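You operate a simulated robot arm through the tools that you are given. There is no shell and no other tool. Be economical: measure what you need, move in short steps, check, and stop when the job is done.

You are at the controls of a simulated robot arm. One attempt, no reset.

TASK
Put the white-cap bobbin on the feed belt of the carder. Take the small empty bobbin from the floor of the packing tray and put it on the right pane of the flat light box. Fetch the card tube labelled "5" from the floor of the packing tray and set it on the middle pane of the flat light box. Put the small purple bobbin on the pale table away on the grey workbench. Put the labelled jar labelled "weld" from the grey workbench on the small table and the labelled jar labelled "salt" on the pale workbench. Put the wax block in the pale tray. Pull the left grey door open. Do these in any order. Set down upright: white-cap bobbin, card tube, labelled jar.

The check looks at the end state, three seconds after you hand in, the way a careful person would. Anything else that was tipped, shoved, dropped, spilled or broken makes it a failure. A push-on lid holds only when it is set on centred and level and pressed home; a screw cap is set on level and turned clockwise until tight.

THE ROBOT
A 7-joint arm with a vacuum gripper on a trunk, on a base that drives. Base frame: it is fixed to the floor where the robot stands at the start and does not move with it; the origin is under the middle of the robot, x ahead of it, y to its left, z up. Units: m, degrees, N and s.
With the tool pointing down near the work surface it reaches from about 0.1 to 0.62 m from the robot's upright axis, wherever it stands. Its first joint turns from -69.0 to 172.0 degrees. Places, roughly: card tube [-2, 3.5, 0.75]; feed belt of the carder (15x23 cm) [0.5, 0.8, 0.8]; grey workbench [-2.4, -6.8, 0.8]; labelled jar [-2, -6.5, 0.75]; left grey door [0.4, -1.7, 0.4]; middle pane of the flat light box (16x21 cm) [-3.3, 3.58, 0.86]; pale tray (29x21x9 cm) [-3.3, -6.7, 0.7]; pale workbench [-0.4, -6.8, 0.8]; right pane of the flat light box (16x21 cm) [-3.14, 3.58, 0.86]; small empty bobbin (4x4x4 cm) [-2, 3.7, 0.8]; small purple bobbin (4x4x4 cm) [-2.8, 3.6, 0.8]; small table [-2.2, -3, 0.8]; wax block (5x8x4 cm) [-2, -2.9, 0.8]; white-cap bobbin (7x7x11 cm) [0.5, -0.1, 0.8]. Payload 1.06 kg.
Tool frame: the origin (TCP) lies in the middle of the cups' lips, and z points out of the cups. The gripper has 1 cup of 0.024 m across, covering 0.024 by 0.024 m (tool x, y); the bellows give 0.008 m. With the vacuum on, a cup seals on a smooth face that it is pressed against (1 to 4 N); it does not hold porous or soft things. The pull reaches 23 N.
Orientation is told as [roll, pitch, yaw] about the base's x, y, z axes, in that order, counted from this pose: with the cups facing straight down, the tool's x points along the base's -x, its y along +y and its z along -z.

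THE INTERFACE
- The arm moves only by the tool play_rows. Its argument "steps" is a list of rows, each a list of 7 numbers: the shift along the tool's x, y, z in units of 50 mm (1.0 is 50 mm), then the turn, a rotation vector about the tool's x, y, z in units of 5 degrees (1.0 is 5 degrees), then the vacuum: 1 switches it on, 0 off. In form: [[tx, ty, tz, wx, wy, wz, valve], ...]. A call has 1 to 10 rows; each row shifts and turns the commanded pose from where the row before left it, along the tool's axes as they then stand. A call with a number of a shift or a turn outside -1 to 1 is refused whole. Rows are played at 5 a second. More than 0.05 m and 8.6 degrees between two rows, or a gripper value outside its range, and nothing of the call is played. Where a pose cannot be reached the arm comes as near as it can. A force on the tool above 40 N (or 10 N above the force at the start of the call, whichever is more), or a blocked arm, ends the call early, and 0.2 s more pass. The pull builds up within a second once a cup has sealed. Time passes only in rows, and 0.2 s behind the last, so rows that do not move give it time. It gives the time, the measured TCP pose, the force on the tool (base axes) and the pull of the vacuum at its end, in the units of the frame above (readings bear some noise), with the torque about the TCP (base axes, N m) and any sound that the robot's microphone picked up.
- Cameras (640 x 400 px; columns grow to the right, rows downward): "scene" is now at [0.176, 0.048, 1.1892]; the picture's right is [0.50, -0.87, 0.00], its down [-0.24, -0.14, -0.96] and it looks along [0.83, 0.48, -0.28] (base axes); focal length 214 px, centre (320, 200). "wrist" rides on the gripper at [0.078, 0.019, -0.096] in the tool frame; the picture's right is [-0.24, 0.97, 0.00], its down [-0.71, -0.17, -0.68] and it looks along [-0.67, -0.16, 0.73] (tool axes); focal length 243 px, centre (320, 200). There is no depth. A picture from a camera that has moved, and an enlarged one, comes with that camera's place and axes in the base frame and with its lens.
- capture(camera): a new picture of that camera. No time passes.
- raise_lower(by): slides the trunk up (or, below 0, down) by that many m; the arm and the scene camera ride with it, the base frame stays. It gives what a move gives, with no picture.
- steer(legs): drives the robot by 1 to 6 legs, each [ahead, left, turn to the left] in m, m and degrees, along the robot's own axes; the way and the turn of a leg run together, so that a leg with both is an arc; at most 1.5 m and 180 degrees a leg. The arm and the cameras ride along, it lands a little off, and it stops where it bumps. It gives what a move gives.
- turn_head(pan, tilt): turns the head with the scene camera to pan (to the left, within 80 degrees either way) and tilt (down, from -29 to 69), counted from straight ahead of the robot. It gives what a move gives.
- zoom(camera, box): a new picture of the part [left, top, right, bottom] of that camera's present view, enlarged. No time passes.
- finish_job(): hands the job in; it is judged then, once.

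Work in short steps. Places have to be worked out from the pictures, the camera data and where the tool is seen: move nearer, look again, correct. Check each grasp and each placing, and mend what went wrong. You have 217 turns and 218 pictures in all, those below and enlarged ones among them. Switch the vacuum off and draw the arm clear of the work before you hand the job in, unless the task says otherwise; then end with one line.

The tools are called as a command line: name --pt "numbers of a row" for each row, then --argument value for the rest, lists and objects as JSON in quotes. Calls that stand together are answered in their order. play_rows: Moves the arm, as the interface text tells. Its arguments: {"type":"object","properties":{"steps":{"type":"array","items":{"type":"array","items":{"type":"number"}}}},"required":["steps"]} The other tools are called the same way: raise_lower (by) slides the trunk up or down; steer (legs) drives the base; turn_head (pan, tilt) turns the head that bears the scene camera; capture (camera) takes a picture; zoom (camera, box) takes an enlarged picture of a part of a camera's view; finish_job () hands the job in.

At the start:

```text
time_s: 0.0
position: [0.3287, 0.0977, 1.1166]
orientation: [0.0, -0.1, 0.0]
force: [-0.1, 0.3, 0.6]
moment: [-0.01, -0.03, 0.01]
pull: 0.0
trunk travel left (down, up): [-0.325, 0.167]
robot x, y, heading: [0.0017, 0.0013, -0.0]
head pan, tilt: [29.8, 16.2]
```

scene: 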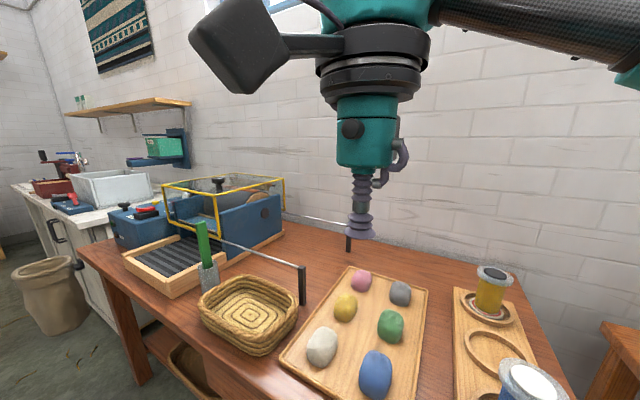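
wrist: 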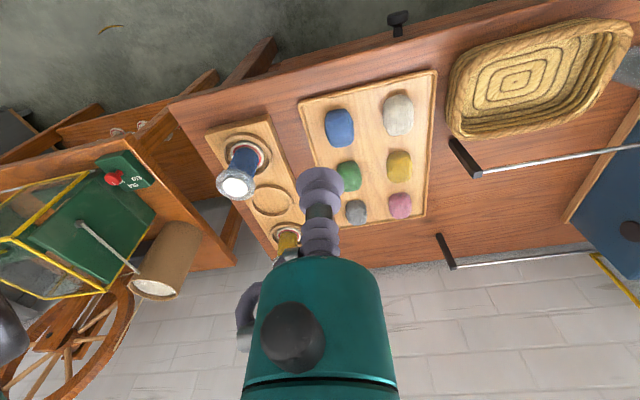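

The bobbin with the white cap appears near the right of the table; I turn the head toward it to measure.

turn_head --pan -10 --tilt 40

capture --camera "scene"

turn_head --pan 60 --tilt 35

capture --camera "scene"

```text
time_s: 1.1
position: [0.3295, 0.0977, 1.1162]
orientation: [0.0, -0.1, 0.1]
force: [0.1, -0.1, 0.2]
moment: [-0.02, 0.0, 0.03]
pull: 0.1
trunk travel left (down, up): [-0.325, 0.167]
robot x, y, heading: [0.0012, 0.0019, 0.3]
head pan, tilt: [-10.0, 40.0]
```

```text
215 pictures are left
camera scene: at [0.1786, -0.0131, 1.1516], right [-0.17, -0.98, 0.0], down [-0.63, 0.11, -0.77], along [0.75, -0.13, -0.64], focal length 214 px, centre (320, 200)
```

scene: 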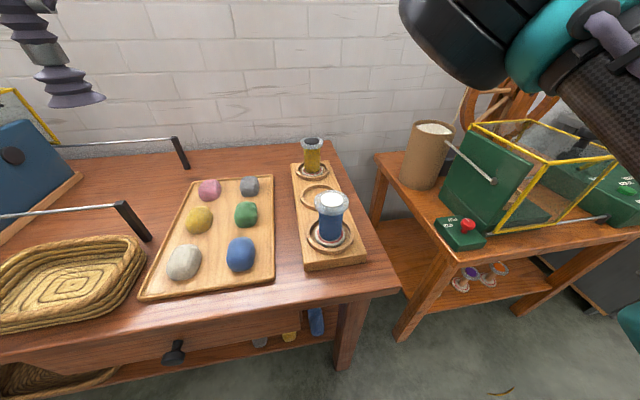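

```text
time_s: 2.5
position: [0.3299, 0.098, 1.1177]
orientation: [0.0, -0.1, 0.0]
force: [-0.5, -0.1, -0.3]
moment: [0.01, 0.02, 0.0]
pull: 0.1
trunk travel left (down, up): [-0.325, 0.167]
robot x, y, heading: [-0.0001, -0.003, 0.1]
head pan, tilt: [60.0, 35.0]
```

```text
214 pictures are left
camera scene: at [0.139, 0.0778, 1.1592], right [0.87, -0.5, 0.0], down [-0.29, -0.5, -0.82], along [0.41, 0.71, -0.57], focal length 214 px, centre (320, 200)
```

scene: 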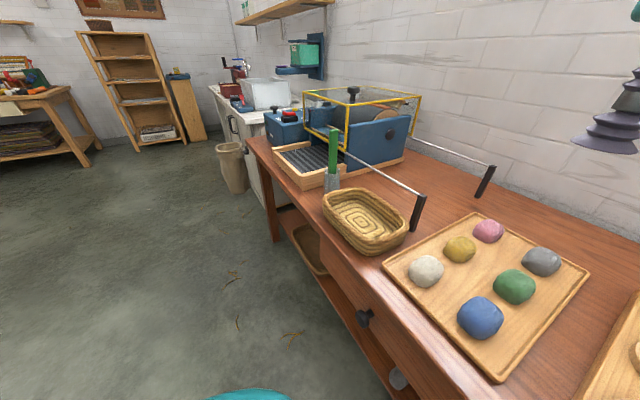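

White-cap bobbin works out at about (0.498, -0.093), top about z 0.876. I move the TCP above it at z≈0.96 and check.

play_rows --pt "-0.84 -0.955 0 0 0 0 0" --pt "-0.84 -0.955 0 0 0 0 0" --pt "-0.84 -0.955 0.75 0 0 0 0" --pt "-0.84 -0.955 0.75 0 0 0 0" --pt "0 0 0.75 0 0 0 0" --pt "0 0 0.75 0 0 0 0" --pt "0 0 0 0 0 0 0" --pt "0 0 0 0 0 0 0"

turn_head --pan -10 --tilt 40

capture --camera "scene"

capture --camera "wrist"

```text
refused: row 1 steps farther than a row can; nothing moved
```

```text
time_s: 3.9
position: [0.33, 0.0966, 1.1162]
orientation: [0.0, -0.1, 0.1]
force: [0.7, 0.2, -0.1]
moment: [-0.01, -0.04, -0.03]
pull: 0.1
trunk travel left (down, up): [-0.325, 0.167]
robot x, y, heading: [-0.0009, 0.0007, -0.3]
head pan, tilt: [-10.0, 40.0]
```

```text
213 pictures are left
camera scene: at [0.1786, -0.0131, 1.1516], right [-0.17, -0.98, 0.0], down [-0.63, 0.11, -0.77], along [0.75, -0.13, -0.64], focal length 214 px, centre (320, 200)
```

scene: 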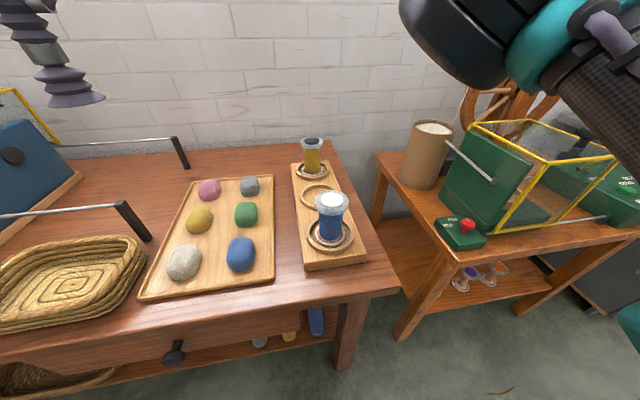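

```text
212 pictures are left
camera wrist: at [0.252, 0.1168, 1.2124], right [0.24, 0.97, 0.0], down [0.71, -0.17, 0.69], along [0.67, -0.16, -0.73], focal length 243 px, centre (320, 200)
```

wrist: 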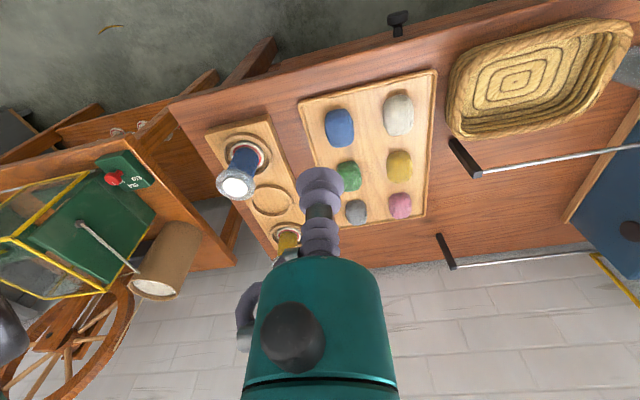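

The length of a row's shift must be within 50 mm; I split it finer.

play_rows --pt "-0.56 -0.64 0.3 0 0 0 0" --pt "-0.56 -0.64 0.3 0 0 0 0" --pt "-0.56 -0.64 0.3 0 0 0 0" --pt "-0.56 -0.64 0.4 0 0 0 0" --pt "-0.56 -0.64 0.4 0 0 0 0" --pt "-0.56 -0.64 0.4 0 0 0 0" --pt "0 0 0.5 0 0 0 0" --pt "0 0 0.5 0 0 0 0" --pt "0 0 0 0 0 0 0"

capture --camera "scene"

capture --camera "wrist"

```text
time_s: 5.9
position: [0.4972, -0.0969, 0.96]
orientation: [0.0, -0.1, -0.1]
force: [-0.6, 0.5, 0.1]
moment: [0.01, 0.02, 0.02]
pull: 0.1
trunk travel left (down, up): [-0.325, 0.167]
robot x, y, heading: [-0.0009, 0.0, -0.1]
head pan, tilt: [-10.0, 40.0]
```

```text
211 pictures are left
camera scene: at [0.1786, -0.0132, 1.1516], right [-0.17, -0.98, 0.0], down [-0.63, 0.11, -0.77], along [0.75, -0.13, -0.64], focal length 214 px, centre (320, 200)
```

scene: 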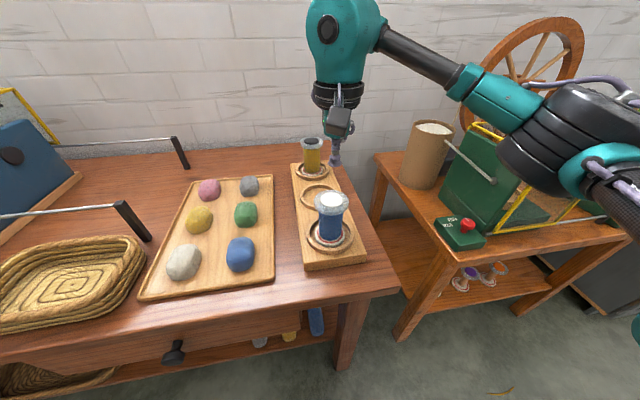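

```text
210 pictures are left
camera wrist: at [0.42, -0.0771, 1.0562], right [0.24, 0.97, 0.0], down [0.71, -0.17, 0.69], along [0.67, -0.16, -0.73], focal length 243 px, centre (320, 200)
```

wrist: 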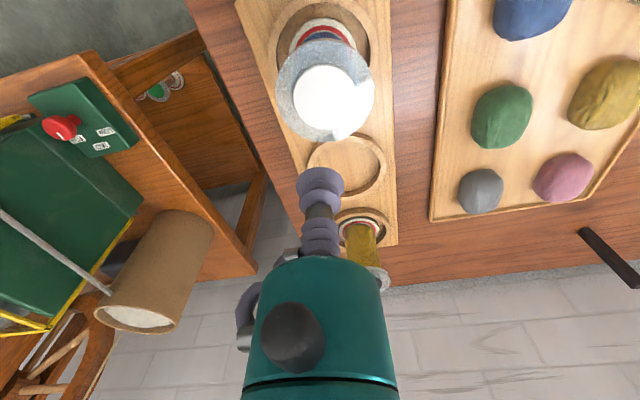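

Triangulating both views puts the cap top near (0.480, -0.087, 0.890). I shift there, and look again from both cameras.

play_rows --pt "0.32 0.2 0.2 0 0 0 0" --pt "0 0 0.6 0 0 0 0" --pt "0 0 0 0 0 0 0"

zoom --camera "scene" --box '[260, 120, 420, 220]'

capture --camera "wrist"

```text
time_s: 6.7
position: [0.4809, -0.085, 0.9201]
orientation: [0.0, 0.0, -0.1]
force: [0.2, -0.3, 0.1]
moment: [0.01, 0.0, 0.01]
pull: 0.1
trunk travel left (down, up): [-0.325, 0.167]
robot x, y, heading: [0.0015, 0.0004, -0.1]
head pan, tilt: [-10.0, 40.0]
```

```text
4.00 times, centred on (340, 170) of scene
camera zoom: at [0.1786, -0.0132, 1.1516], right [-0.17, -0.98, 0.0], down [-0.63, 0.11, -0.77], along [0.75, -0.13, -0.64], focal length 858 px, centre (240, 320)
```

zoom: 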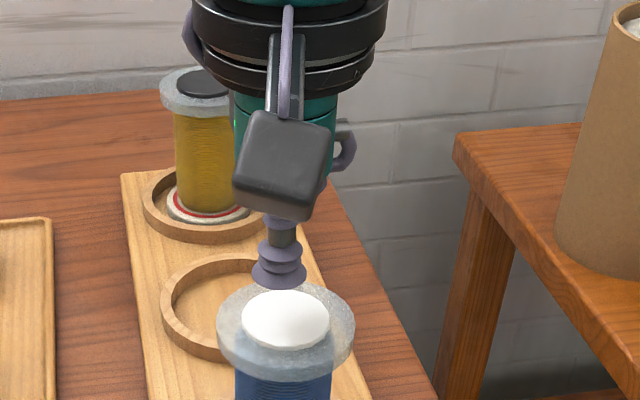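

```text
208 pictures are left
camera wrist: at [0.4026, -0.0658, 1.0163], right [0.24, 0.97, 0.0], down [0.71, -0.17, 0.69], along [0.67, -0.16, -0.73], focal length 243 px, centre (320, 200)
```

wrist: 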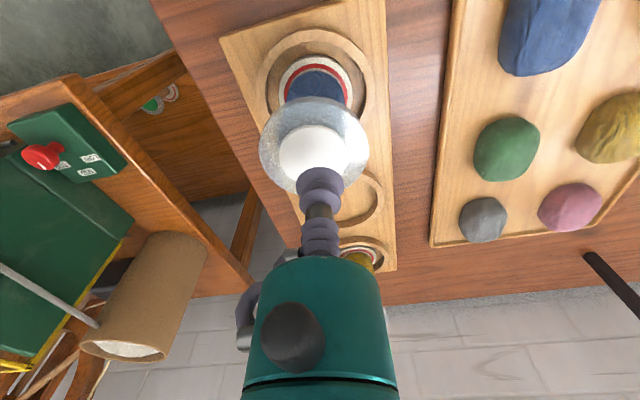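

The cup is lined up to within ~3 mm. I shift -3 mm in y and lower gently with vacuum on.

play_rows --pt "0 -0.06 0.3 0 0 0 1" --pt "0 0 0.2 0 0 0 1" --pt "0 0 0.1 0 0 0 1" --pt "0 0 0 0 0 0 1"

```text
time_s: 7.7
position: [0.4797, -0.0877, 0.8935]
orientation: [0.1, -0.2, 0.0]
force: [2.9, -1.8, 17.6]
moment: [-0.02, 0.02, -0.02]
pull: 23.2
trunk travel left (down, up): [-0.325, 0.167]
robot x, y, heading: [0.0033, 0.0029, 0.1]
head pan, tilt: [-10.0, 40.0]
```

Sealed with full pull. I lift straight up by 12 cm and check.

play_rows --pt "0 0 -0.2 0 0 0 1" --pt "0 0 -0.4 0 0 0 1" --pt "0 0 -0.5 0 0 0 1" --pt "0 0 -0.6 0 0 0 1" --pt "0 0 -0.7 0 0 0 1" --pt "0 0 -0.6 0 0 0 1" --pt "0 0 0 0 0 0 1"

capture --camera "scene"

```text
time_s: 9.3
position: [0.4837, -0.0872, 1.0409]
orientation: [0.1, -0.1, 0.1]
force: [1.0, 0.2, 0.4]
moment: [-0.01, -0.01, -0.03]
pull: 22.4
trunk travel left (down, up): [-0.325, 0.167]
robot x, y, heading: [-0.0025, -0.0023, -0.1]
head pan, tilt: [-10.0, 40.0]
```

```text
207 pictures are left
camera scene: at [0.1787, -0.0132, 1.1516], right [-0.17, -0.98, 0.0], down [-0.63, 0.11, -0.77], along [0.75, -0.13, -0.64], focal length 214 px, centre (320, 200)
```

scene: 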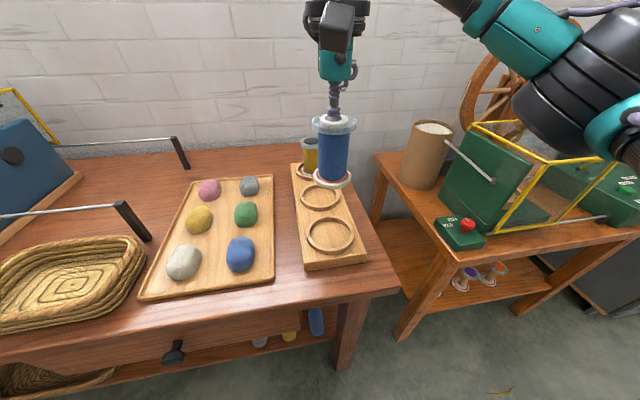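

Bobbin held plumb. I lift a bit more, retract, then drive 0.7 m left parallel to the table.

play_rows --pt "0.4 0 -0.6 0 0 0 1" --pt "0.5 0.3 -0.6 0 0 0 1" --pt "0.5 0.5 -0.6 0 0 0 1" --pt "0.5 0.5 -0.2 0 0 0 1" --pt "0 0.4 0 0 0 0 1" --pt "0 0 0 0 0 0 1"

steer --legs '[[0, 0.7, 0]]'

turn_head --pan 5 --tilt 40

capture --camera "scene"

```text
time_s: 10.7
position: [0.3884, -0.0034, 1.1416]
orientation: [0.0, -0.1, 0.0]
force: [0.2, -0.5, -0.8]
moment: [-0.02, 0.0, -0.01]
pull: 22.9
trunk travel left (down, up): [-0.325, 0.167]
robot x, y, heading: [-0.0002, -0.0012, -0.0]
head pan, tilt: [-10.0, 40.0]
```

```text
time_s: 17.2
position: [0.3905, 0.6912, 1.14]
orientation: [0.0, 0.0, -0.2]
force: [-0.6, 0.4, -1.2]
moment: [0.01, -0.01, 0.01]
pull: 23.1
trunk travel left (down, up): [-0.325, 0.167]
robot x, y, heading: [0.0023, 0.6987, -0.2]
head pan, tilt: [-10.0, 40.0]
```

```text
time_s: 18.0
position: [0.3902, 0.692, 1.1406]
orientation: [0.0, -0.1, -0.2]
force: [0.2, -0.2, -0.3]
moment: [0.01, 0.01, 0.02]
pull: 22.6
trunk travel left (down, up): [-0.325, 0.167]
robot x, y, heading: [0.0013, 0.6979, -0.2]
head pan, tilt: [5.0, 40.0]
```

```text
206 pictures are left
camera scene: at [0.1811, 0.7062, 1.1516], right [0.08, -1.0, 0.0], down [-0.64, -0.05, -0.77], along [0.76, 0.06, -0.64], focal length 214 px, centre (320, 200)
```

scene: 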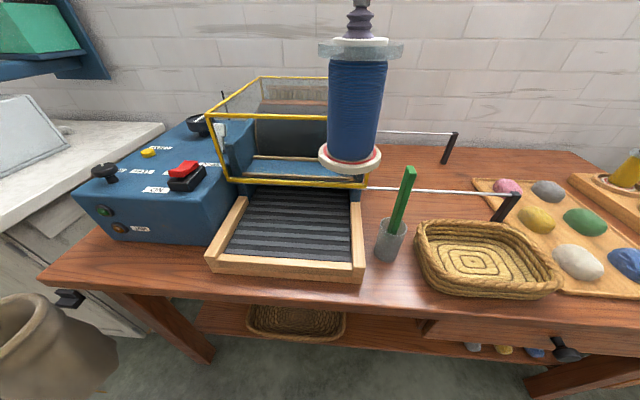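

Belt centre comes out near (0.49, 0.79). I move the bobbin above it, bottom around z≈0.89, and look.

play_rows --pt "0 0.6 0 0 0 0 1" --pt "-0.5 0.6 0 0 0 0 1" --pt "-0.7 0.6 0 0 0 0 1" --pt "-0.7 0.16 0.3 0 0 0 1" --pt "0 0 0.7 0 0 0 1" --pt "0 0 0.7 0 0 0 1" --pt "0 0 0.6 0 0 0 1" --pt "0 0 0.3 0 0 0 1" --pt "0 0 0 0 0 0 1"

capture --camera "scene"

capture --camera "wrist"

```text
time_s: 20.0
position: [0.4867, 0.7911, 1.0125]
orientation: [0.0, -0.1, -0.3]
force: [0.2, -0.4, 0.2]
moment: [0.01, 0.06, -0.01]
pull: 22.5
trunk travel left (down, up): [-0.325, 0.167]
robot x, y, heading: [-0.0005, 0.7, -0.3]
head pan, tilt: [5.0, 40.0]
```

```text
205 pictures are left
camera scene: at [0.1811, 0.7063, 1.1516], right [0.08, -1.0, 0.0], down [-0.64, -0.05, -0.77], along [0.76, 0.06, -0.64], focal length 214 px, centre (320, 200)
```

scene: 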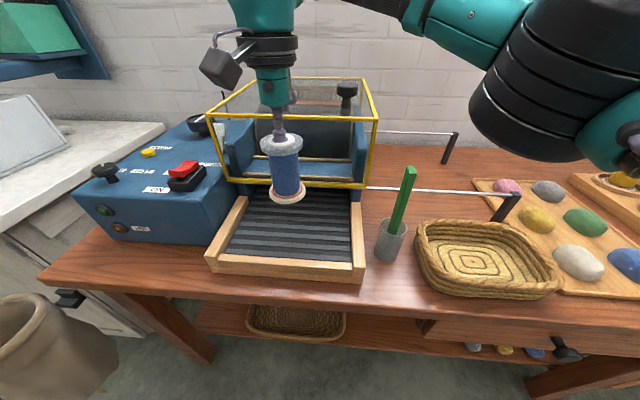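

```text
204 pictures are left
camera wrist: at [0.4088, 0.8112, 1.1079], right [0.24, 0.97, 0.0], down [0.71, -0.17, 0.69], along [0.67, -0.16, -0.73], focal length 243 px, centre (320, 200)
```

wrist: 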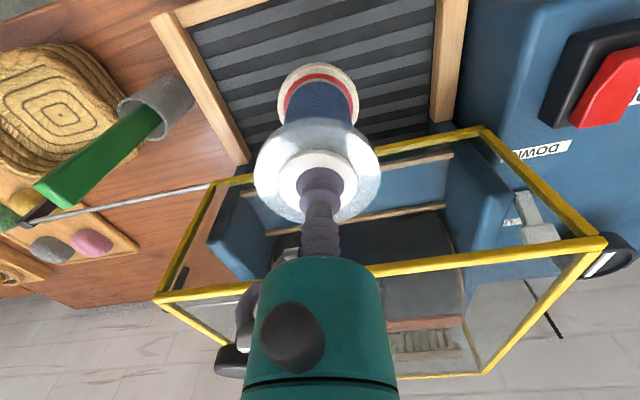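

The guard's top bar is only ~5 cm ahead of the tool, so I pull back 22 mm to x≈0.465 (still well on the belt) and lower.

play_rows --pt "0.44 -0.1 0 0 0 0 1" --pt "0 0 0.5 0 0 0 1" --pt "0 0 0.5 0 0 0 1" --pt "0 0 0.3 0 0 0 1" --pt "0 0 0 0 0 0 1"

capture --camera "scene"

```text
time_s: 21.2
position: [0.4645, 0.7851, 0.9459]
orientation: [0.0, -0.1, -0.3]
force: [-0.8, -0.3, -0.5]
moment: [0.01, 0.02, -0.02]
pull: 22.8
trunk travel left (down, up): [-0.325, 0.167]
robot x, y, heading: [-0.0011, 0.6968, -0.1]
head pan, tilt: [5.0, 40.0]
```

```text
203 pictures are left
camera scene: at [0.1811, 0.7063, 1.1516], right [0.08, -1.0, 0.0], down [-0.64, -0.05, -0.77], along [0.76, 0.06, -0.64], focal length 214 px, centre (320, 200)
```

scene: 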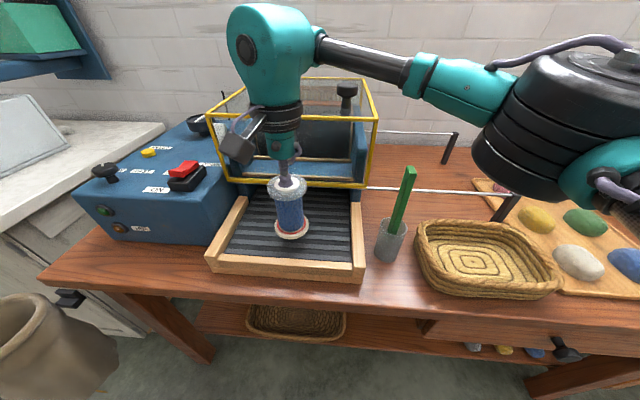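

Bobbin over the belt; I feel my way down.

play_rows --pt "0 0 0.1 0 0 0 1" --pt "0 0 0.1 0 0 0 1" --pt "0 0 0.1 0 0 0 1" --pt "0 0 0 0 0 0 1"

```text
time_s: 22.2
position: [0.4636, 0.7835, 0.931]
orientation: [0.0, 0.0, -0.2]
force: [0.1, -0.7, -0.4]
moment: [0.04, 0.0, 0.0]
pull: 22.3
trunk travel left (down, up): [-0.325, 0.167]
robot x, y, heading: [0.0031, 0.696, -0.2]
head pan, tilt: [5.0, 40.0]
```

No contact yet at 0.931; continue in small steps.

play_rows --pt "0 0 0.08 0 0 0 1" --pt "0 0 0.08 0 0 0 1" --pt "0 0 0 0 0 0 1"

zoom --camera "scene" --box '[210, 150, 370, 250]'

```text
time_s: 23.0
position: [0.4621, 0.7849, 0.9231]
orientation: [0.0, -0.1, -0.3]
force: [0.2, -0.6, -1.3]
moment: [-0.06, 0.02, 0.02]
pull: 22.8
trunk travel left (down, up): [-0.325, 0.167]
robot x, y, heading: [0.004, 0.6985, -0.2]
head pan, tilt: [5.0, 40.0]
```

```text
4.00 times, centred on (290, 200) of scene
camera zoom: at [0.1811, 0.7063, 1.1516], right [0.08, -1.0, 0.0], down [-0.64, -0.05, -0.77], along [0.76, 0.06, -0.64], focal length 858 px, centre (440, 200)
```

zoom: 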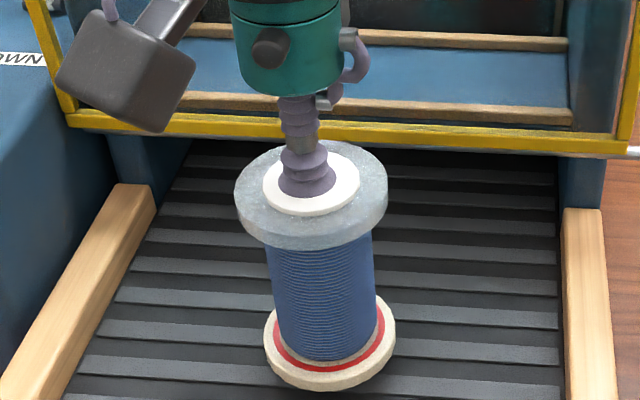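

play_rows --pt "0 0 0.06 0 0 0 1" --pt "0 0 0.06 0 0 0 1" --pt "0 0 0.06 0 0 0 1" --pt "0 0 0 0 0 0 1"

```text
time_s: 24.0
position: [0.4639, 0.7864, 0.913]
orientation: [0.1, -0.1, -0.2]
force: [-0.2, -0.3, -0.6]
moment: [-0.01, 0.02, -0.02]
pull: 22.8
trunk travel left (down, up): [-0.325, 0.167]
robot x, y, heading: [0.0035, 0.6984, -0.3]
head pan, tilt: [5.0, 40.0]
```

Still hanging free at 0.913; continue.

play_rows --pt "0 0 0.06 0 0 0 1" --pt "0 0 0.06 0 0 0 1" --pt "0 0 0.06 0 0 0 1" --pt "0 0 0 0 0 0 1"

```text
time_s: 25.0
position: [0.4623, 0.7858, 0.9046]
orientation: [0.0, 0.0, -0.2]
force: [0.0, 0.9, -0.3]
moment: [0.02, 0.0, 0.02]
pull: 22.9
trunk travel left (down, up): [-0.325, 0.167]
robot x, y, heading: [0.0019, 0.6992, -0.2]
head pan, tilt: [5.0, 40.0]
```

zoom --camera "scene" --box '[210, 160, 370, 260]'

play_rows --pt "0 0 0.06 0 0 0 1" --pt "0 0 0.06 0 0 0 1" --pt "0 0 0 0 0 0 1"

```text
4.00 times, centred on (290, 210) of scene
camera zoom: at [0.1811, 0.7063, 1.1516], right [0.08, -1.0, 0.0], down [-0.64, -0.05, -0.77], along [0.76, 0.06, -0.64], focal length 858 px, centre (440, 160)
```

zoom: 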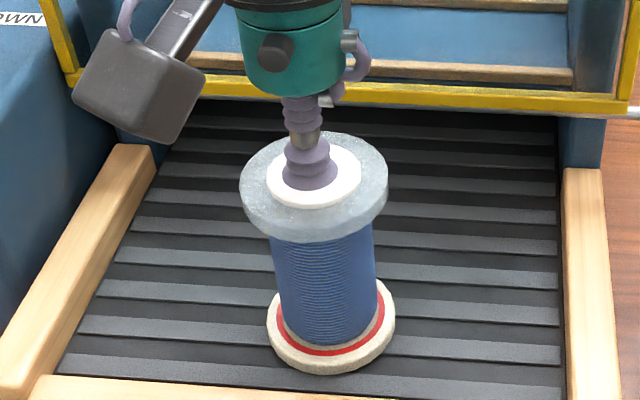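

```text
time_s: 25.8
position: [0.4632, 0.7859, 0.8999]
orientation: [0.1, -0.1, -0.2]
force: [2.2, 0.1, 17.1]
moment: [-0.01, 0.04, -0.04]
pull: 23.0
trunk travel left (down, up): [-0.325, 0.167]
robot x, y, heading: [-0.0003, 0.6988, -0.3]
head pan, tilt: [5.0, 40.0]
```

Contact felt. I ease 2 mm, release, wait for the pull to vent and lift away.

play_rows --pt "0 0 -0.04 0 0 0 1" --pt "0 0 0 0 0 0 0" --pt "0 0 0 0 0 0 0" --pt "0 0 0 0 0 0 0" --pt "0 0 0 0 0 0 0"

```text
time_s: 27.0
position: [0.4632, 0.7854, 0.9007]
orientation: [0.0, 0.0, -0.1]
force: [-0.3, 0.0, 0.8]
moment: [0.0, 0.01, 0.02]
pull: 0.2
trunk travel left (down, up): [-0.325, 0.167]
robot x, y, heading: [0.0047, 0.6943, -0.1]
head pan, tilt: [5.0, 40.0]
```

play_rows --pt "0 0 -0.1 0 0 0 0" --pt "0 0 -0.3 0 0 0 0" --pt "0 0 -0.8 0 0 0 0" --pt "0 0 -0.9 0 0 0 0" --pt "0 0 -0.9 0 0 0 0" --pt "0.7 0 -0.6 0 0 0 0" --pt "0.9 0 -0.4 0 0 0 0" --pt "0.9 0 0 0 0 0 0"

capture --camera "scene"

```text
time_s: 28.8
position: [0.3368, 0.7838, 1.1029]
orientation: [-0.1, -0.1, -0.3]
force: [-0.3, -0.9, -0.4]
moment: [-0.01, -0.02, -0.01]
pull: 0.2
trunk travel left (down, up): [-0.325, 0.167]
robot x, y, heading: [0.0016, 0.6981, -0.3]
head pan, tilt: [5.0, 40.0]
```

```text
200 pictures are left
camera scene: at [0.1809, 0.7063, 1.1516], right [0.08, -1.0, 0.0], down [-0.64, -0.05, -0.77], along [0.76, 0.06, -0.64], focal length 214 px, centre (320, 200)
```

scene: 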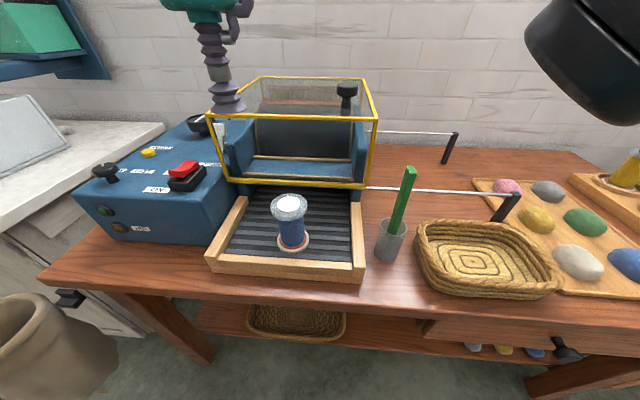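

Bobbin stands upright on the belt. Now toward the packing tray: back off from the table and turn left to see the way.

steer --legs '[[-0.7, 0, 0], [0, 0, 100]]'

turn_head --pan 20 --tilt 20

capture --camera "scene"

turn_head --pan 75 --tilt 20

capture --camera "scene"

```text
time_s: 36.8
position: [-0.8279, 1.0194, 1.1024]
orientation: [0.0, 0.0, 99.0]
force: [0.2, 0.1, -0.1]
moment: [0.01, 0.04, -0.01]
pull: 0.0
trunk travel left (down, up): [-0.325, 0.167]
robot x, y, heading: [-0.6927, 0.6976, 99.1]
head pan, tilt: [5.0, 40.0]
```

```text
time_s: 37.6
position: [-0.8289, 1.0204, 1.1023]
orientation: [0.0, -0.1, 99.0]
force: [0.4, 0.9, -0.6]
moment: [-0.03, 0.0, -0.02]
pull: 0.2
trunk travel left (down, up): [-0.325, 0.167]
robot x, y, heading: [-0.6884, 0.6986, 99.2]
head pan, tilt: [20.0, 20.0]
```

```text
199 pictures are left
camera scene: at [-0.7514, 0.8799, 1.1829], right [0.88, 0.48, 0.0], down [0.17, -0.3, -0.94], along [-0.45, 0.82, -0.34], focal length 214 px, centre (320, 200)
```

scene: 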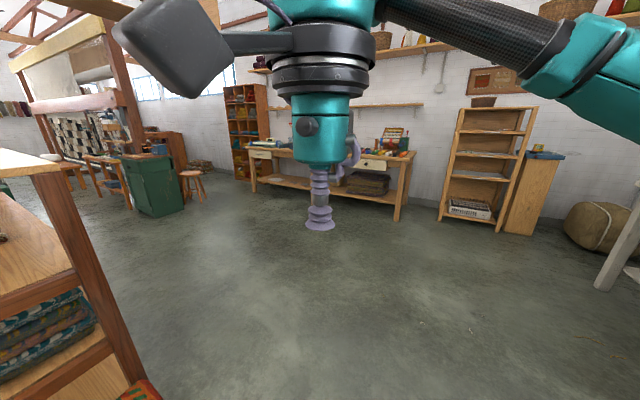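

```text
time_s: 38.9
position: [-0.8291, 1.02, 1.102]
orientation: [0.0, -0.1, 99.0]
force: [0.4, 0.0, -0.4]
moment: [0.02, 0.01, 0.0]
pull: 0.1
trunk travel left (down, up): [-0.325, 0.167]
robot x, y, heading: [-0.6904, 0.7045, 99.3]
head pan, tilt: [75.0, 20.0]
```

```text
198 pictures are left
camera scene: at [-0.7989, 0.8083, 1.183], right [0.11, 0.99, 0.0], down [0.34, -0.04, -0.94], along [-0.93, 0.1, -0.34], focal length 214 px, centre (320, 200)
```

scene: 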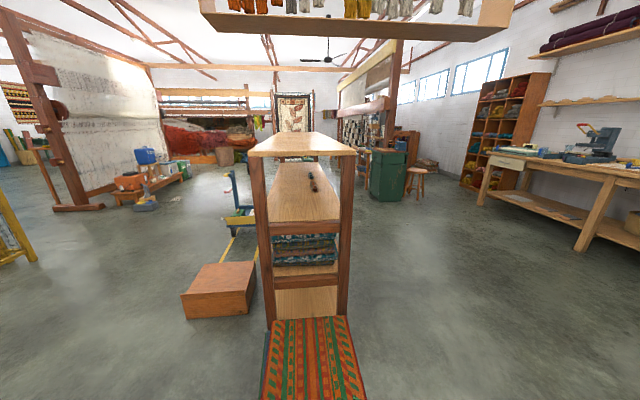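

The pale table runs along the far wall (front around y≈3.3). Drive: straighten to heading 90°, go +y, then sideways to x≈-2.0.

steer --legs '[[0, 0, -9], [1.4, 0, 0], [0, 1.3, 0]]'

turn_head --pan 0 --tilt 30

capture --camera "scene"

```text
time_s: 57.5
position: [-2.0715, 2.3819, 1.1022]
orientation: [0.0, 0.0, 94.5]
force: [0.4, -0.5, 0.9]
moment: [-0.03, 0.0, 0.03]
pull: 0.1
trunk travel left (down, up): [-0.325, 0.167]
robot x, y, heading: [-1.9556, 2.0554, 94.7]
head pan, tilt: [75.0, 20.0]
```

```text
time_s: 58.9
position: [-2.0714, 2.3835, 1.1027]
orientation: [0.0, 0.0, 94.6]
force: [-0.7, 0.0, -0.4]
moment: [0.01, -0.02, 0.0]
pull: 0.0
trunk travel left (down, up): [-0.325, 0.167]
robot x, y, heading: [-1.956, 2.0555, 94.7]
head pan, tilt: [0.0, 30.0]
```

```text
197 pictures are left
camera scene: at [-1.9738, 2.2425, 1.167], right [1.0, 0.08, 0.0], down [0.04, -0.5, -0.87], along [-0.07, 0.86, -0.5], focal length 214 px, centre (320, 200)
```

scene: 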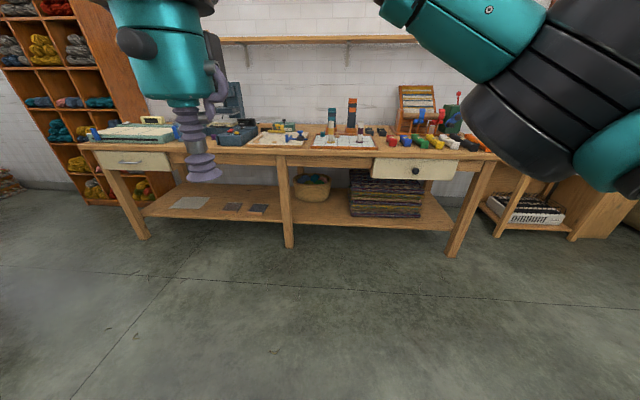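

Front edge of table is about y≈3.45. I approach 0.8 m, correcting the heading.

steer --legs '[[0, 0, -4.7], [0.8, 0, 0]]'

turn_head --pan 0 --tilt 35

capture --camera "scene"

turn_head --pan 50 --tilt 30

capture --camera "scene"

```text
time_s: 63.6
position: [-2.0383, 3.177, 1.1019]
orientation: [0.0, 0.0, 89.6]
force: [-0.1, -0.6, 0.7]
moment: [-0.04, 0.0, 0.01]
pull: 0.0
trunk travel left (down, up): [-0.325, 0.167]
robot x, y, heading: [-1.9552, 2.8392, 89.7]
head pan, tilt: [0.0, 30.0]
```

```text
time_s: 64.3
position: [-2.0372, 3.1765, 1.1028]
orientation: [0.0, -0.1, 89.6]
force: [0.3, 0.2, -0.5]
moment: [0.01, 0.01, -0.01]
pull: 0.0
trunk travel left (down, up): [-0.325, 0.167]
robot x, y, heading: [-1.9514, 2.8409, 89.7]
head pan, tilt: [0.0, 35.0]
```

```text
196 pictures are left
camera scene: at [-1.9531, 3.0265, 1.1592], right [1.0, -0.01, 0.0], down [0.0, -0.57, -0.82], along [0.01, 0.82, -0.57], focal length 214 px, centre (320, 200)
```

scene: 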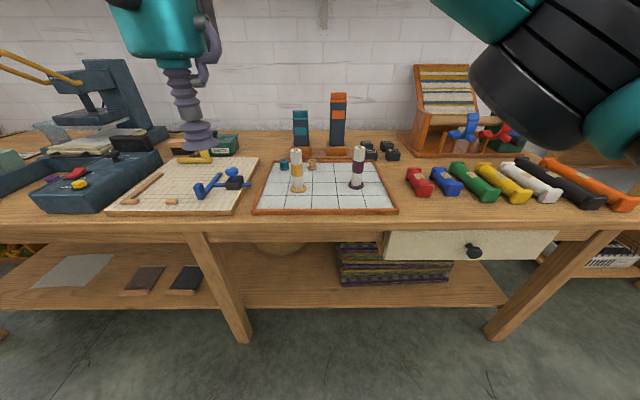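

```text
time_s: 65.5
position: [-2.0368, 3.1777, 1.1021]
orientation: [-0.1, -0.1, 89.6]
force: [0.1, 0.3, -0.2]
moment: [0.01, 0.0, 0.03]
pull: 0.1
trunk travel left (down, up): [-0.325, 0.167]
robot x, y, heading: [-1.9555, 2.8407, 89.7]
head pan, tilt: [50.0, 30.0]
```

```text
195 pictures are left
camera scene: at [-2.0226, 2.9972, 1.1669], right [0.65, 0.76, 0.0], down [0.38, -0.32, -0.87], along [-0.66, 0.56, -0.5], focal length 214 px, centre (320, 200)
```

scene: 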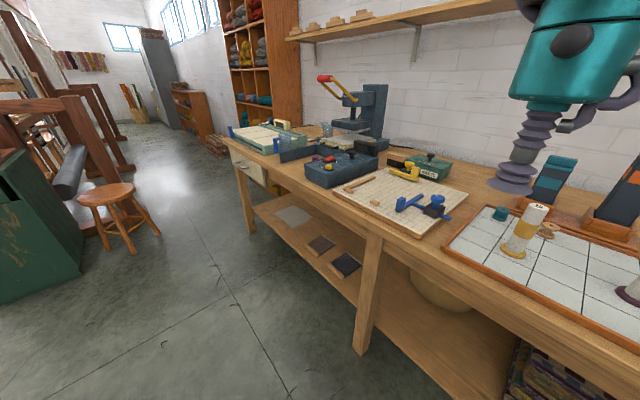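

The packing tray is the red-rimmed gridded one. I zoom into it to read labels.

turn_head --pan 0 --tilt 35

zoom --camera "scene" --box '[250, 140, 410, 220]'

zoom --camera "scene" --box '[10, 110, 260, 220]'

```text
time_s: 66.7
position: [-2.038, 3.1778, 1.1028]
orientation: [0.1, -0.1, 89.6]
force: [-0.4, -0.1, 0.2]
moment: [0.01, -0.02, 0.01]
pull: 0.1
trunk travel left (down, up): [-0.325, 0.167]
robot x, y, heading: [-1.9523, 2.8388, 89.9]
head pan, tilt: [0.0, 35.0]
```

```text
4.00 times, centred on (330, 180) of scene
camera zoom: at [-1.9532, 3.0265, 1.1592], right [1.0, -0.01, 0.0], down [0.0, -0.57, -0.82], along [0.01, 0.82, -0.57], focal length 858 px, centre (280, 280)
```

zoom: 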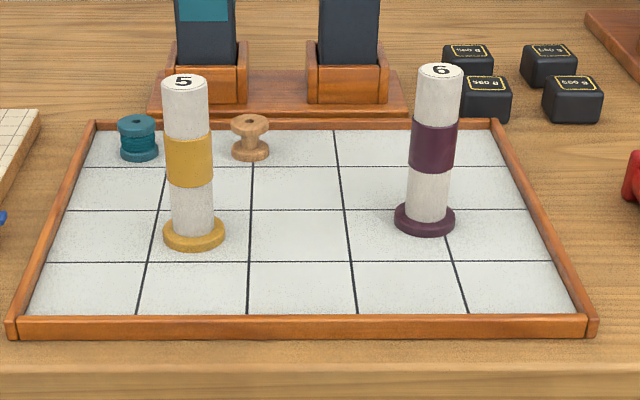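

```text
2.56 times, centred on (135, 165) of scene
camera zoom: at [-1.9532, 3.0265, 1.1592], right [1.0, -0.01, 0.0], down [0.0, -0.57, -0.82], along [0.01, 0.82, -0.57], focal length 549 px, centre (794, 290)
```

zoom: 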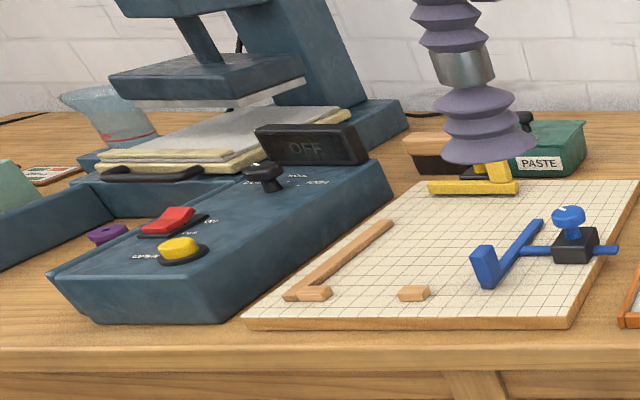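

Tube "5" stands at about (-2.016, 3.615), top z≈0.92; the empty bobbin at about (-1.97, 3.75). I drive closer by 0.26 m for reach, then look closely.

steer --legs '[[0.26, 0, 0]]'

turn_head --pan 0 --tilt 40

capture --camera "scene"

capture --camera "wrist"

```text
time_s: 68.5
position: [-2.0375, 3.4342, 1.1038]
orientation: [0.0, -0.1, 89.9]
force: [-0.9, -0.6, 0.1]
moment: [0.0, 0.01, 0.04]
pull: 0.0
trunk travel left (down, up): [-0.325, 0.167]
robot x, y, heading: [-1.9515, 3.0973, 89.9]
head pan, tilt: [0.0, 35.0]
```

```text
time_s: 69.2
position: [-2.0361, 3.4338, 1.1033]
orientation: [0.0, -0.1, 89.8]
force: [0.1, 0.2, -0.2]
moment: [-0.02, 0.01, 0.0]
pull: 0.0
trunk travel left (down, up): [-0.325, 0.167]
robot x, y, heading: [-1.9518, 3.0966, 89.7]
head pan, tilt: [0.0, 40.0]
```

```text
192 pictures are left
camera scene: at [-1.9524, 3.2795, 1.1516], right [1.0, 0.0, 0.0], down [0.0, -0.64, -0.77], along [0.0, 0.77, -0.64], focal length 214 px, centre (320, 200)
```

scene: 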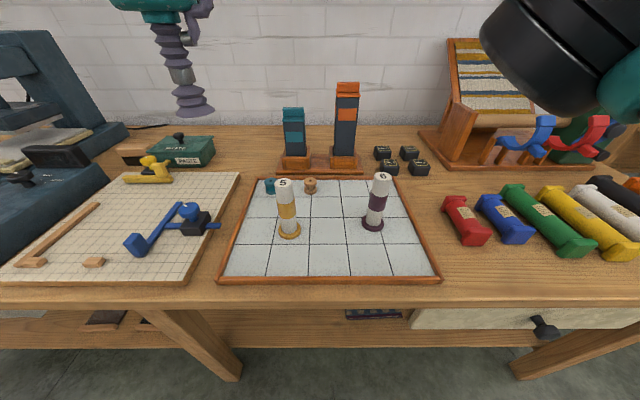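

```text
191 pictures are left
camera wrist: at [-2.0562, 3.3558, 1.1983], right [-0.97, 0.24, 0.0], down [0.17, 0.71, 0.69], along [0.16, 0.67, -0.73], focal length 243 px, centre (320, 200)
```

wrist: 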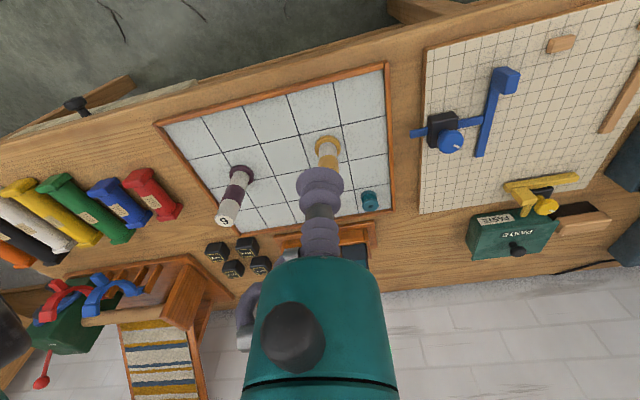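

Tube top triangulates to (-2.014, 3.589, 0.932). Move above it at z≈0.965 and check.

play_rows --pt "-0.6 -0.1 0.3 0 0 0 0" --pt "-0.6 -0.1 0.4 0 0 0 0" --pt "-0.6 -0.1 0.4 0 0 0 0" --pt "-0.6 -0.1 0.5 0 0 0 0" --pt "-0.7 -0.04 0.5 0 0 0 0" --pt "0 0 0.55 0 0 0 0" --pt "0 0 0 0 0 0 0"

zoom --camera "scene" --box '[220, 120, 380, 220]'

capture --camera "wrist"

```text
time_s: 70.8
position: [-2.0177, 3.5881, 0.9667]
orientation: [-0.1, -0.1, 89.7]
force: [-0.7, 0.3, 0.0]
moment: [0.0, -0.01, 0.01]
pull: 0.2
trunk travel left (down, up): [-0.325, 0.167]
robot x, y, heading: [-1.9531, 3.0954, 89.5]
head pan, tilt: [0.0, 40.0]
```

```text
4.00 times, centred on (300, 170) of scene
camera zoom: at [-1.9524, 3.2795, 1.1516], right [1.0, 0.0, 0.0], down [0.0, -0.64, -0.77], along [0.0, 0.77, -0.64], focal length 858 px, centre (400, 320)
```

zoom: 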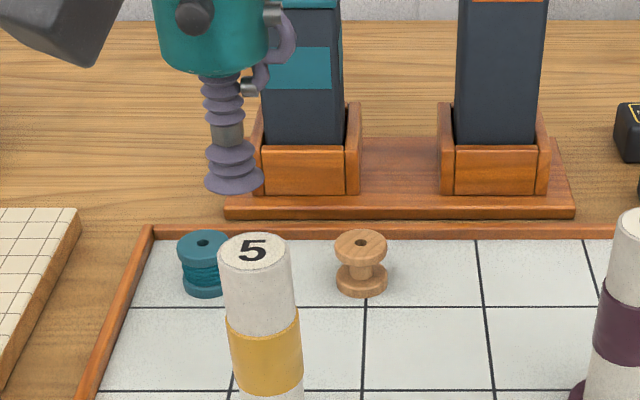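

```text
189 pictures are left
camera wrist: at [-2.0372, 3.5103, 1.0637], right [-0.97, 0.24, 0.0], down [0.17, 0.71, 0.69], along [0.16, 0.67, -0.73], focal length 243 px, centre (320, 200)
```

wrist: 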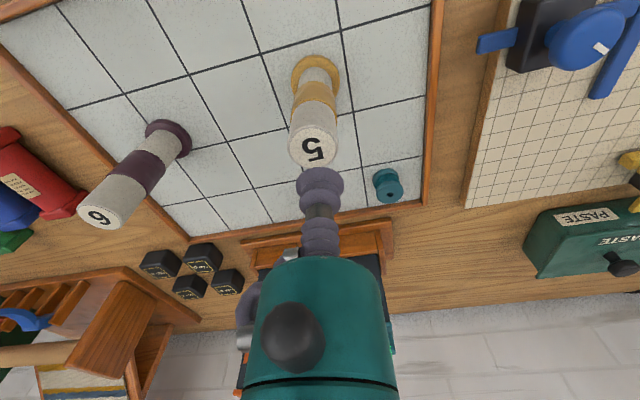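

Alignment good apart from ~5 mm in x; I correct and lower with the vacuum on.

play_rows --pt "0 -0.1 0.2 0 0 0 1" --pt "0 0 0.2 0 0 0 1" --pt "0 0 0.16 0 0 0 1" --pt "0 0 0.1 0 0 0 1" --pt "0 0 0 0 0 0 1"

```text
time_s: 72.0
position: [-2.0112, 3.5888, 0.9383]
orientation: [0.0, 0.0, 89.8]
force: [0.3, -0.2, 0.4]
moment: [-0.04, -0.01, -0.05]
pull: 0.0
trunk travel left (down, up): [-0.325, 0.167]
robot x, y, heading: [-1.9508, 3.0972, 89.7]
head pan, tilt: [0.0, 40.0]
```

zoom --camera "scene" --box '[220, 120, 380, 220]'

play_rows --pt "0 0 0.06 0 0 0 1" --pt "0 0 0.06 0 0 0 1" --pt "0 0 0 0 0 0 1"

```text
4.00 times, centred on (300, 170) of scene
camera zoom: at [-1.9524, 3.2795, 1.1516], right [1.0, 0.0, 0.0], down [0.0, -0.64, -0.77], along [0.0, 0.77, -0.64], focal length 858 px, centre (400, 320)
```

zoom: 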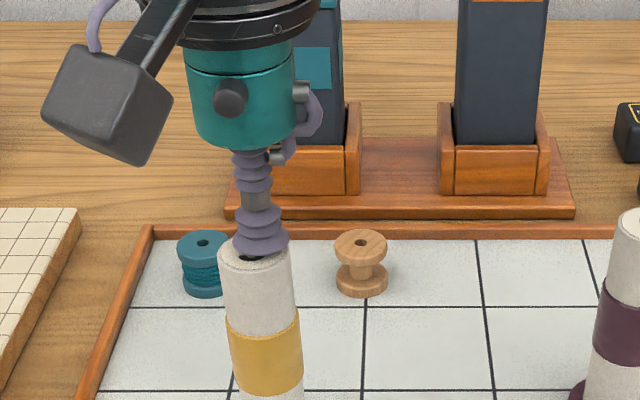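

```text
time_s: 72.8
position: [-2.0112, 3.5884, 0.9321]
orientation: [0.0, -0.1, 89.7]
force: [1.3, 1.9, 5.2]
moment: [-0.05, 0.06, 0.0]
pull: 23.0
trunk travel left (down, up): [-0.325, 0.167]
robot x, y, heading: [-1.9554, 3.0997, 89.8]
head pan, tilt: [0.0, 40.0]
```

Sealed. Lift the tube and retract it toward me.

play_rows --pt "0 0 -0.2 0 0 0 1" --pt "0 0 -0.5 0 0 0 1" --pt "0 0 -0.8 0 0 0 1" --pt "0 0 -0.8 0 0 0 1" --pt "0 0 -0.8 0 0 0 1" --pt "0.6 0 -0.6 0 0 0 1" --pt "0.8 0 -0.2 0 0 0 1" --pt "0.9 0 0 0 0 0 1" --pt "0.8 0 0 0 0 0 1" --pt "0 0 0 0 0 0 1"

capture --camera "scene"

turn_head --pan 60 --tilt 35

capture --camera "scene"

```text
time_s: 75.0
position: [-2.0084, 3.4327, 1.125]
orientation: [0.0, 0.0, 89.8]
force: [-0.1, -0.2, -0.8]
moment: [-0.02, 0.01, -0.03]
pull: 23.0
trunk travel left (down, up): [-0.325, 0.167]
robot x, y, heading: [-1.9529, 3.0986, 89.7]
head pan, tilt: [0.0, 40.0]
```

```text
187 pictures are left
camera scene: at [-1.9524, 3.2796, 1.1516], right [1.0, 0.0, 0.0], down [0.0, -0.64, -0.77], along [0.0, 0.77, -0.64], focal length 214 px, centre (320, 200)
```

scene: 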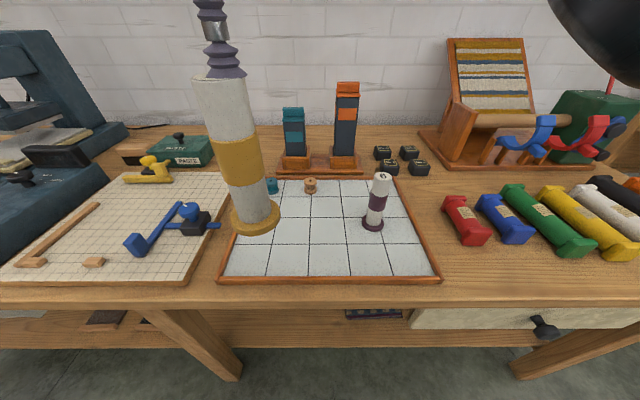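

```text
time_s: 76.3
position: [-2.0095, 3.4337, 1.1244]
orientation: [0.0, 0.0, 89.8]
force: [-0.6, 0.0, -0.2]
moment: [0.01, -0.01, 0.01]
pull: 23.7
trunk travel left (down, up): [-0.325, 0.167]
robot x, y, heading: [-1.9473, 3.0963, 89.8]
head pan, tilt: [60.0, 35.0]
```

```text
186 pictures are left
camera scene: at [-2.0288, 3.2389, 1.1592], right [0.5, 0.86, 0.0], down [0.5, -0.29, -0.82], along [-0.71, 0.41, -0.57], focal length 214 px, centre (320, 200)
```

scene: 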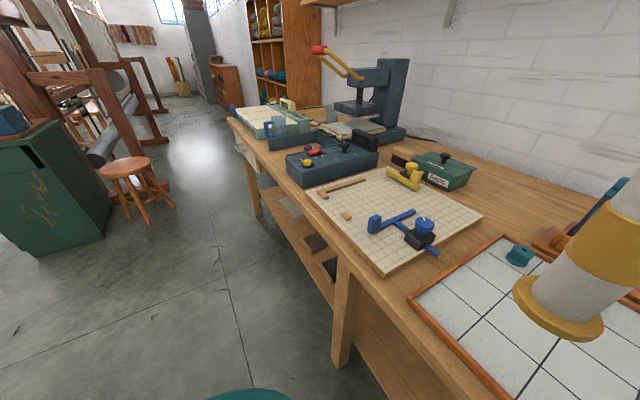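

Way along the table is clear. Back off 0.1 m for margin and drive 1.2 m left.

steer --legs '[[-0.1, 0, 0], [0, 0.6, 0], [0, 0.6, 0]]'

turn_head --pan 0 --tilt 40

capture --camera "scene"

```text
time_s: 88.2
position: [-3.2142, 3.3585, 1.1255]
orientation: [0.1, -0.1, 88.8]
force: [0.8, -0.7, 0.1]
moment: [0.01, -0.03, 0.02]
pull: 23.0
trunk travel left (down, up): [-0.325, 0.167]
robot x, y, heading: [-3.163, 3.0195, 88.6]
head pan, tilt: [60.0, 35.0]
```

```text
time_s: 89.5
position: [-3.2143, 3.358, 1.1248]
orientation: [0.0, -0.1, 88.7]
force: [0.2, 0.2, 0.0]
moment: [-0.01, 0.0, 0.01]
pull: 23.2
trunk travel left (down, up): [-0.325, 0.167]
robot x, y, heading: [-3.165, 3.0213, 88.6]
head pan, tilt: [0.0, 40.0]
```

```text
185 pictures are left
camera scene: at [-3.1598, 3.2029, 1.1516], right [1.0, -0.02, 0.0], down [-0.01, -0.64, -0.77], along [0.02, 0.77, -0.64], focal length 214 px, centre (320, 200)
```

scene: 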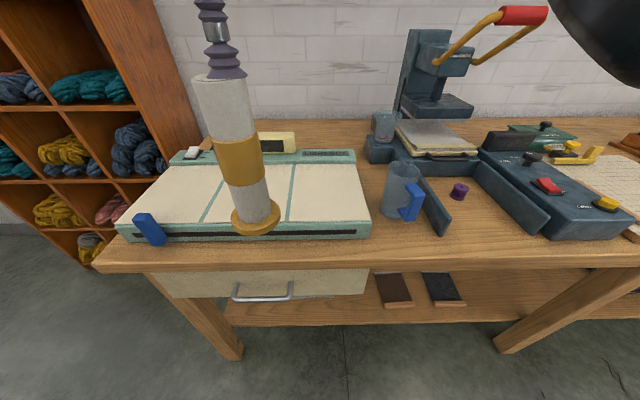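

Light box seen clearly; middle pane centre near (-3.3, 3.57). Move the tube over it.

play_rows --pt "-0.6 0.3 0 0 0 0 1" --pt "-0.7 0.3 0 0 0 0 1" --pt "-0.7 0.3 0 0 0 0 1" --pt "-0.7 0.3 0 0 0 0 1" --pt "-0.7 0.3 0 0 0 0 1" --pt "-0.6 0.3 0 0 0 0 1" --pt "0 0 0.7 0 0 0 1" --pt "0 0 0.7 0 0 0 1" --pt "0 0 0.4 0 0 0 1" --pt "0 0 0 0 0 0 1"

capture --camera "scene"

capture --camera "wrist"

```text
time_s: 91.7
position: [-3.2708, 3.4991, 1.0305]
orientation: [0.0, -0.1, 88.7]
force: [-0.4, -0.1, -0.1]
moment: [0.01, -0.02, 0.02]
pull: 23.1
out of reach, approached as far as the arm can: row 5, 6
trunk travel left (down, up): [-0.325, 0.167]
robot x, y, heading: [-3.159, 3.0184, 88.7]
head pan, tilt: [0.0, 40.0]
```

```text
184 pictures are left
camera scene: at [-3.1597, 3.2028, 1.1516], right [1.0, -0.02, 0.0], down [-0.01, -0.64, -0.77], along [0.02, 0.77, -0.64], focal length 214 px, centre (320, 200)
```

scene: 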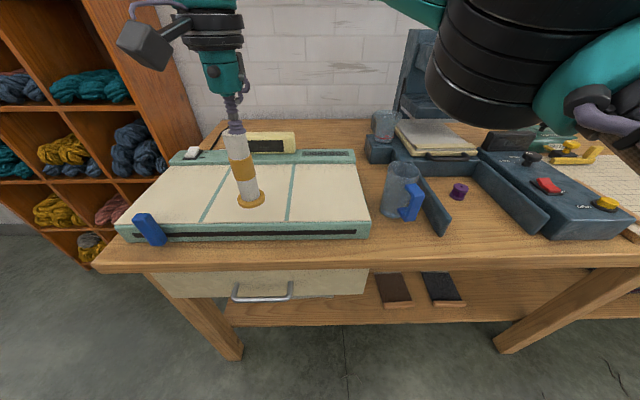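

```text
183 pictures are left
camera wrist: at [-3.2895, 3.4234, 1.1261], right [-0.97, 0.26, 0.0], down [0.19, 0.7, 0.69], along [0.18, 0.66, -0.73], focal length 243 px, centre (320, 200)
```

wrist: 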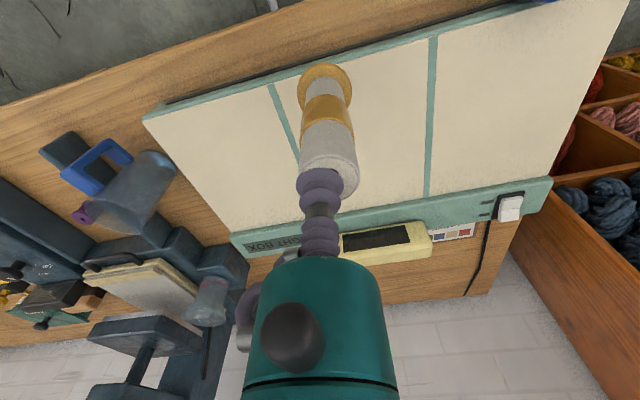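

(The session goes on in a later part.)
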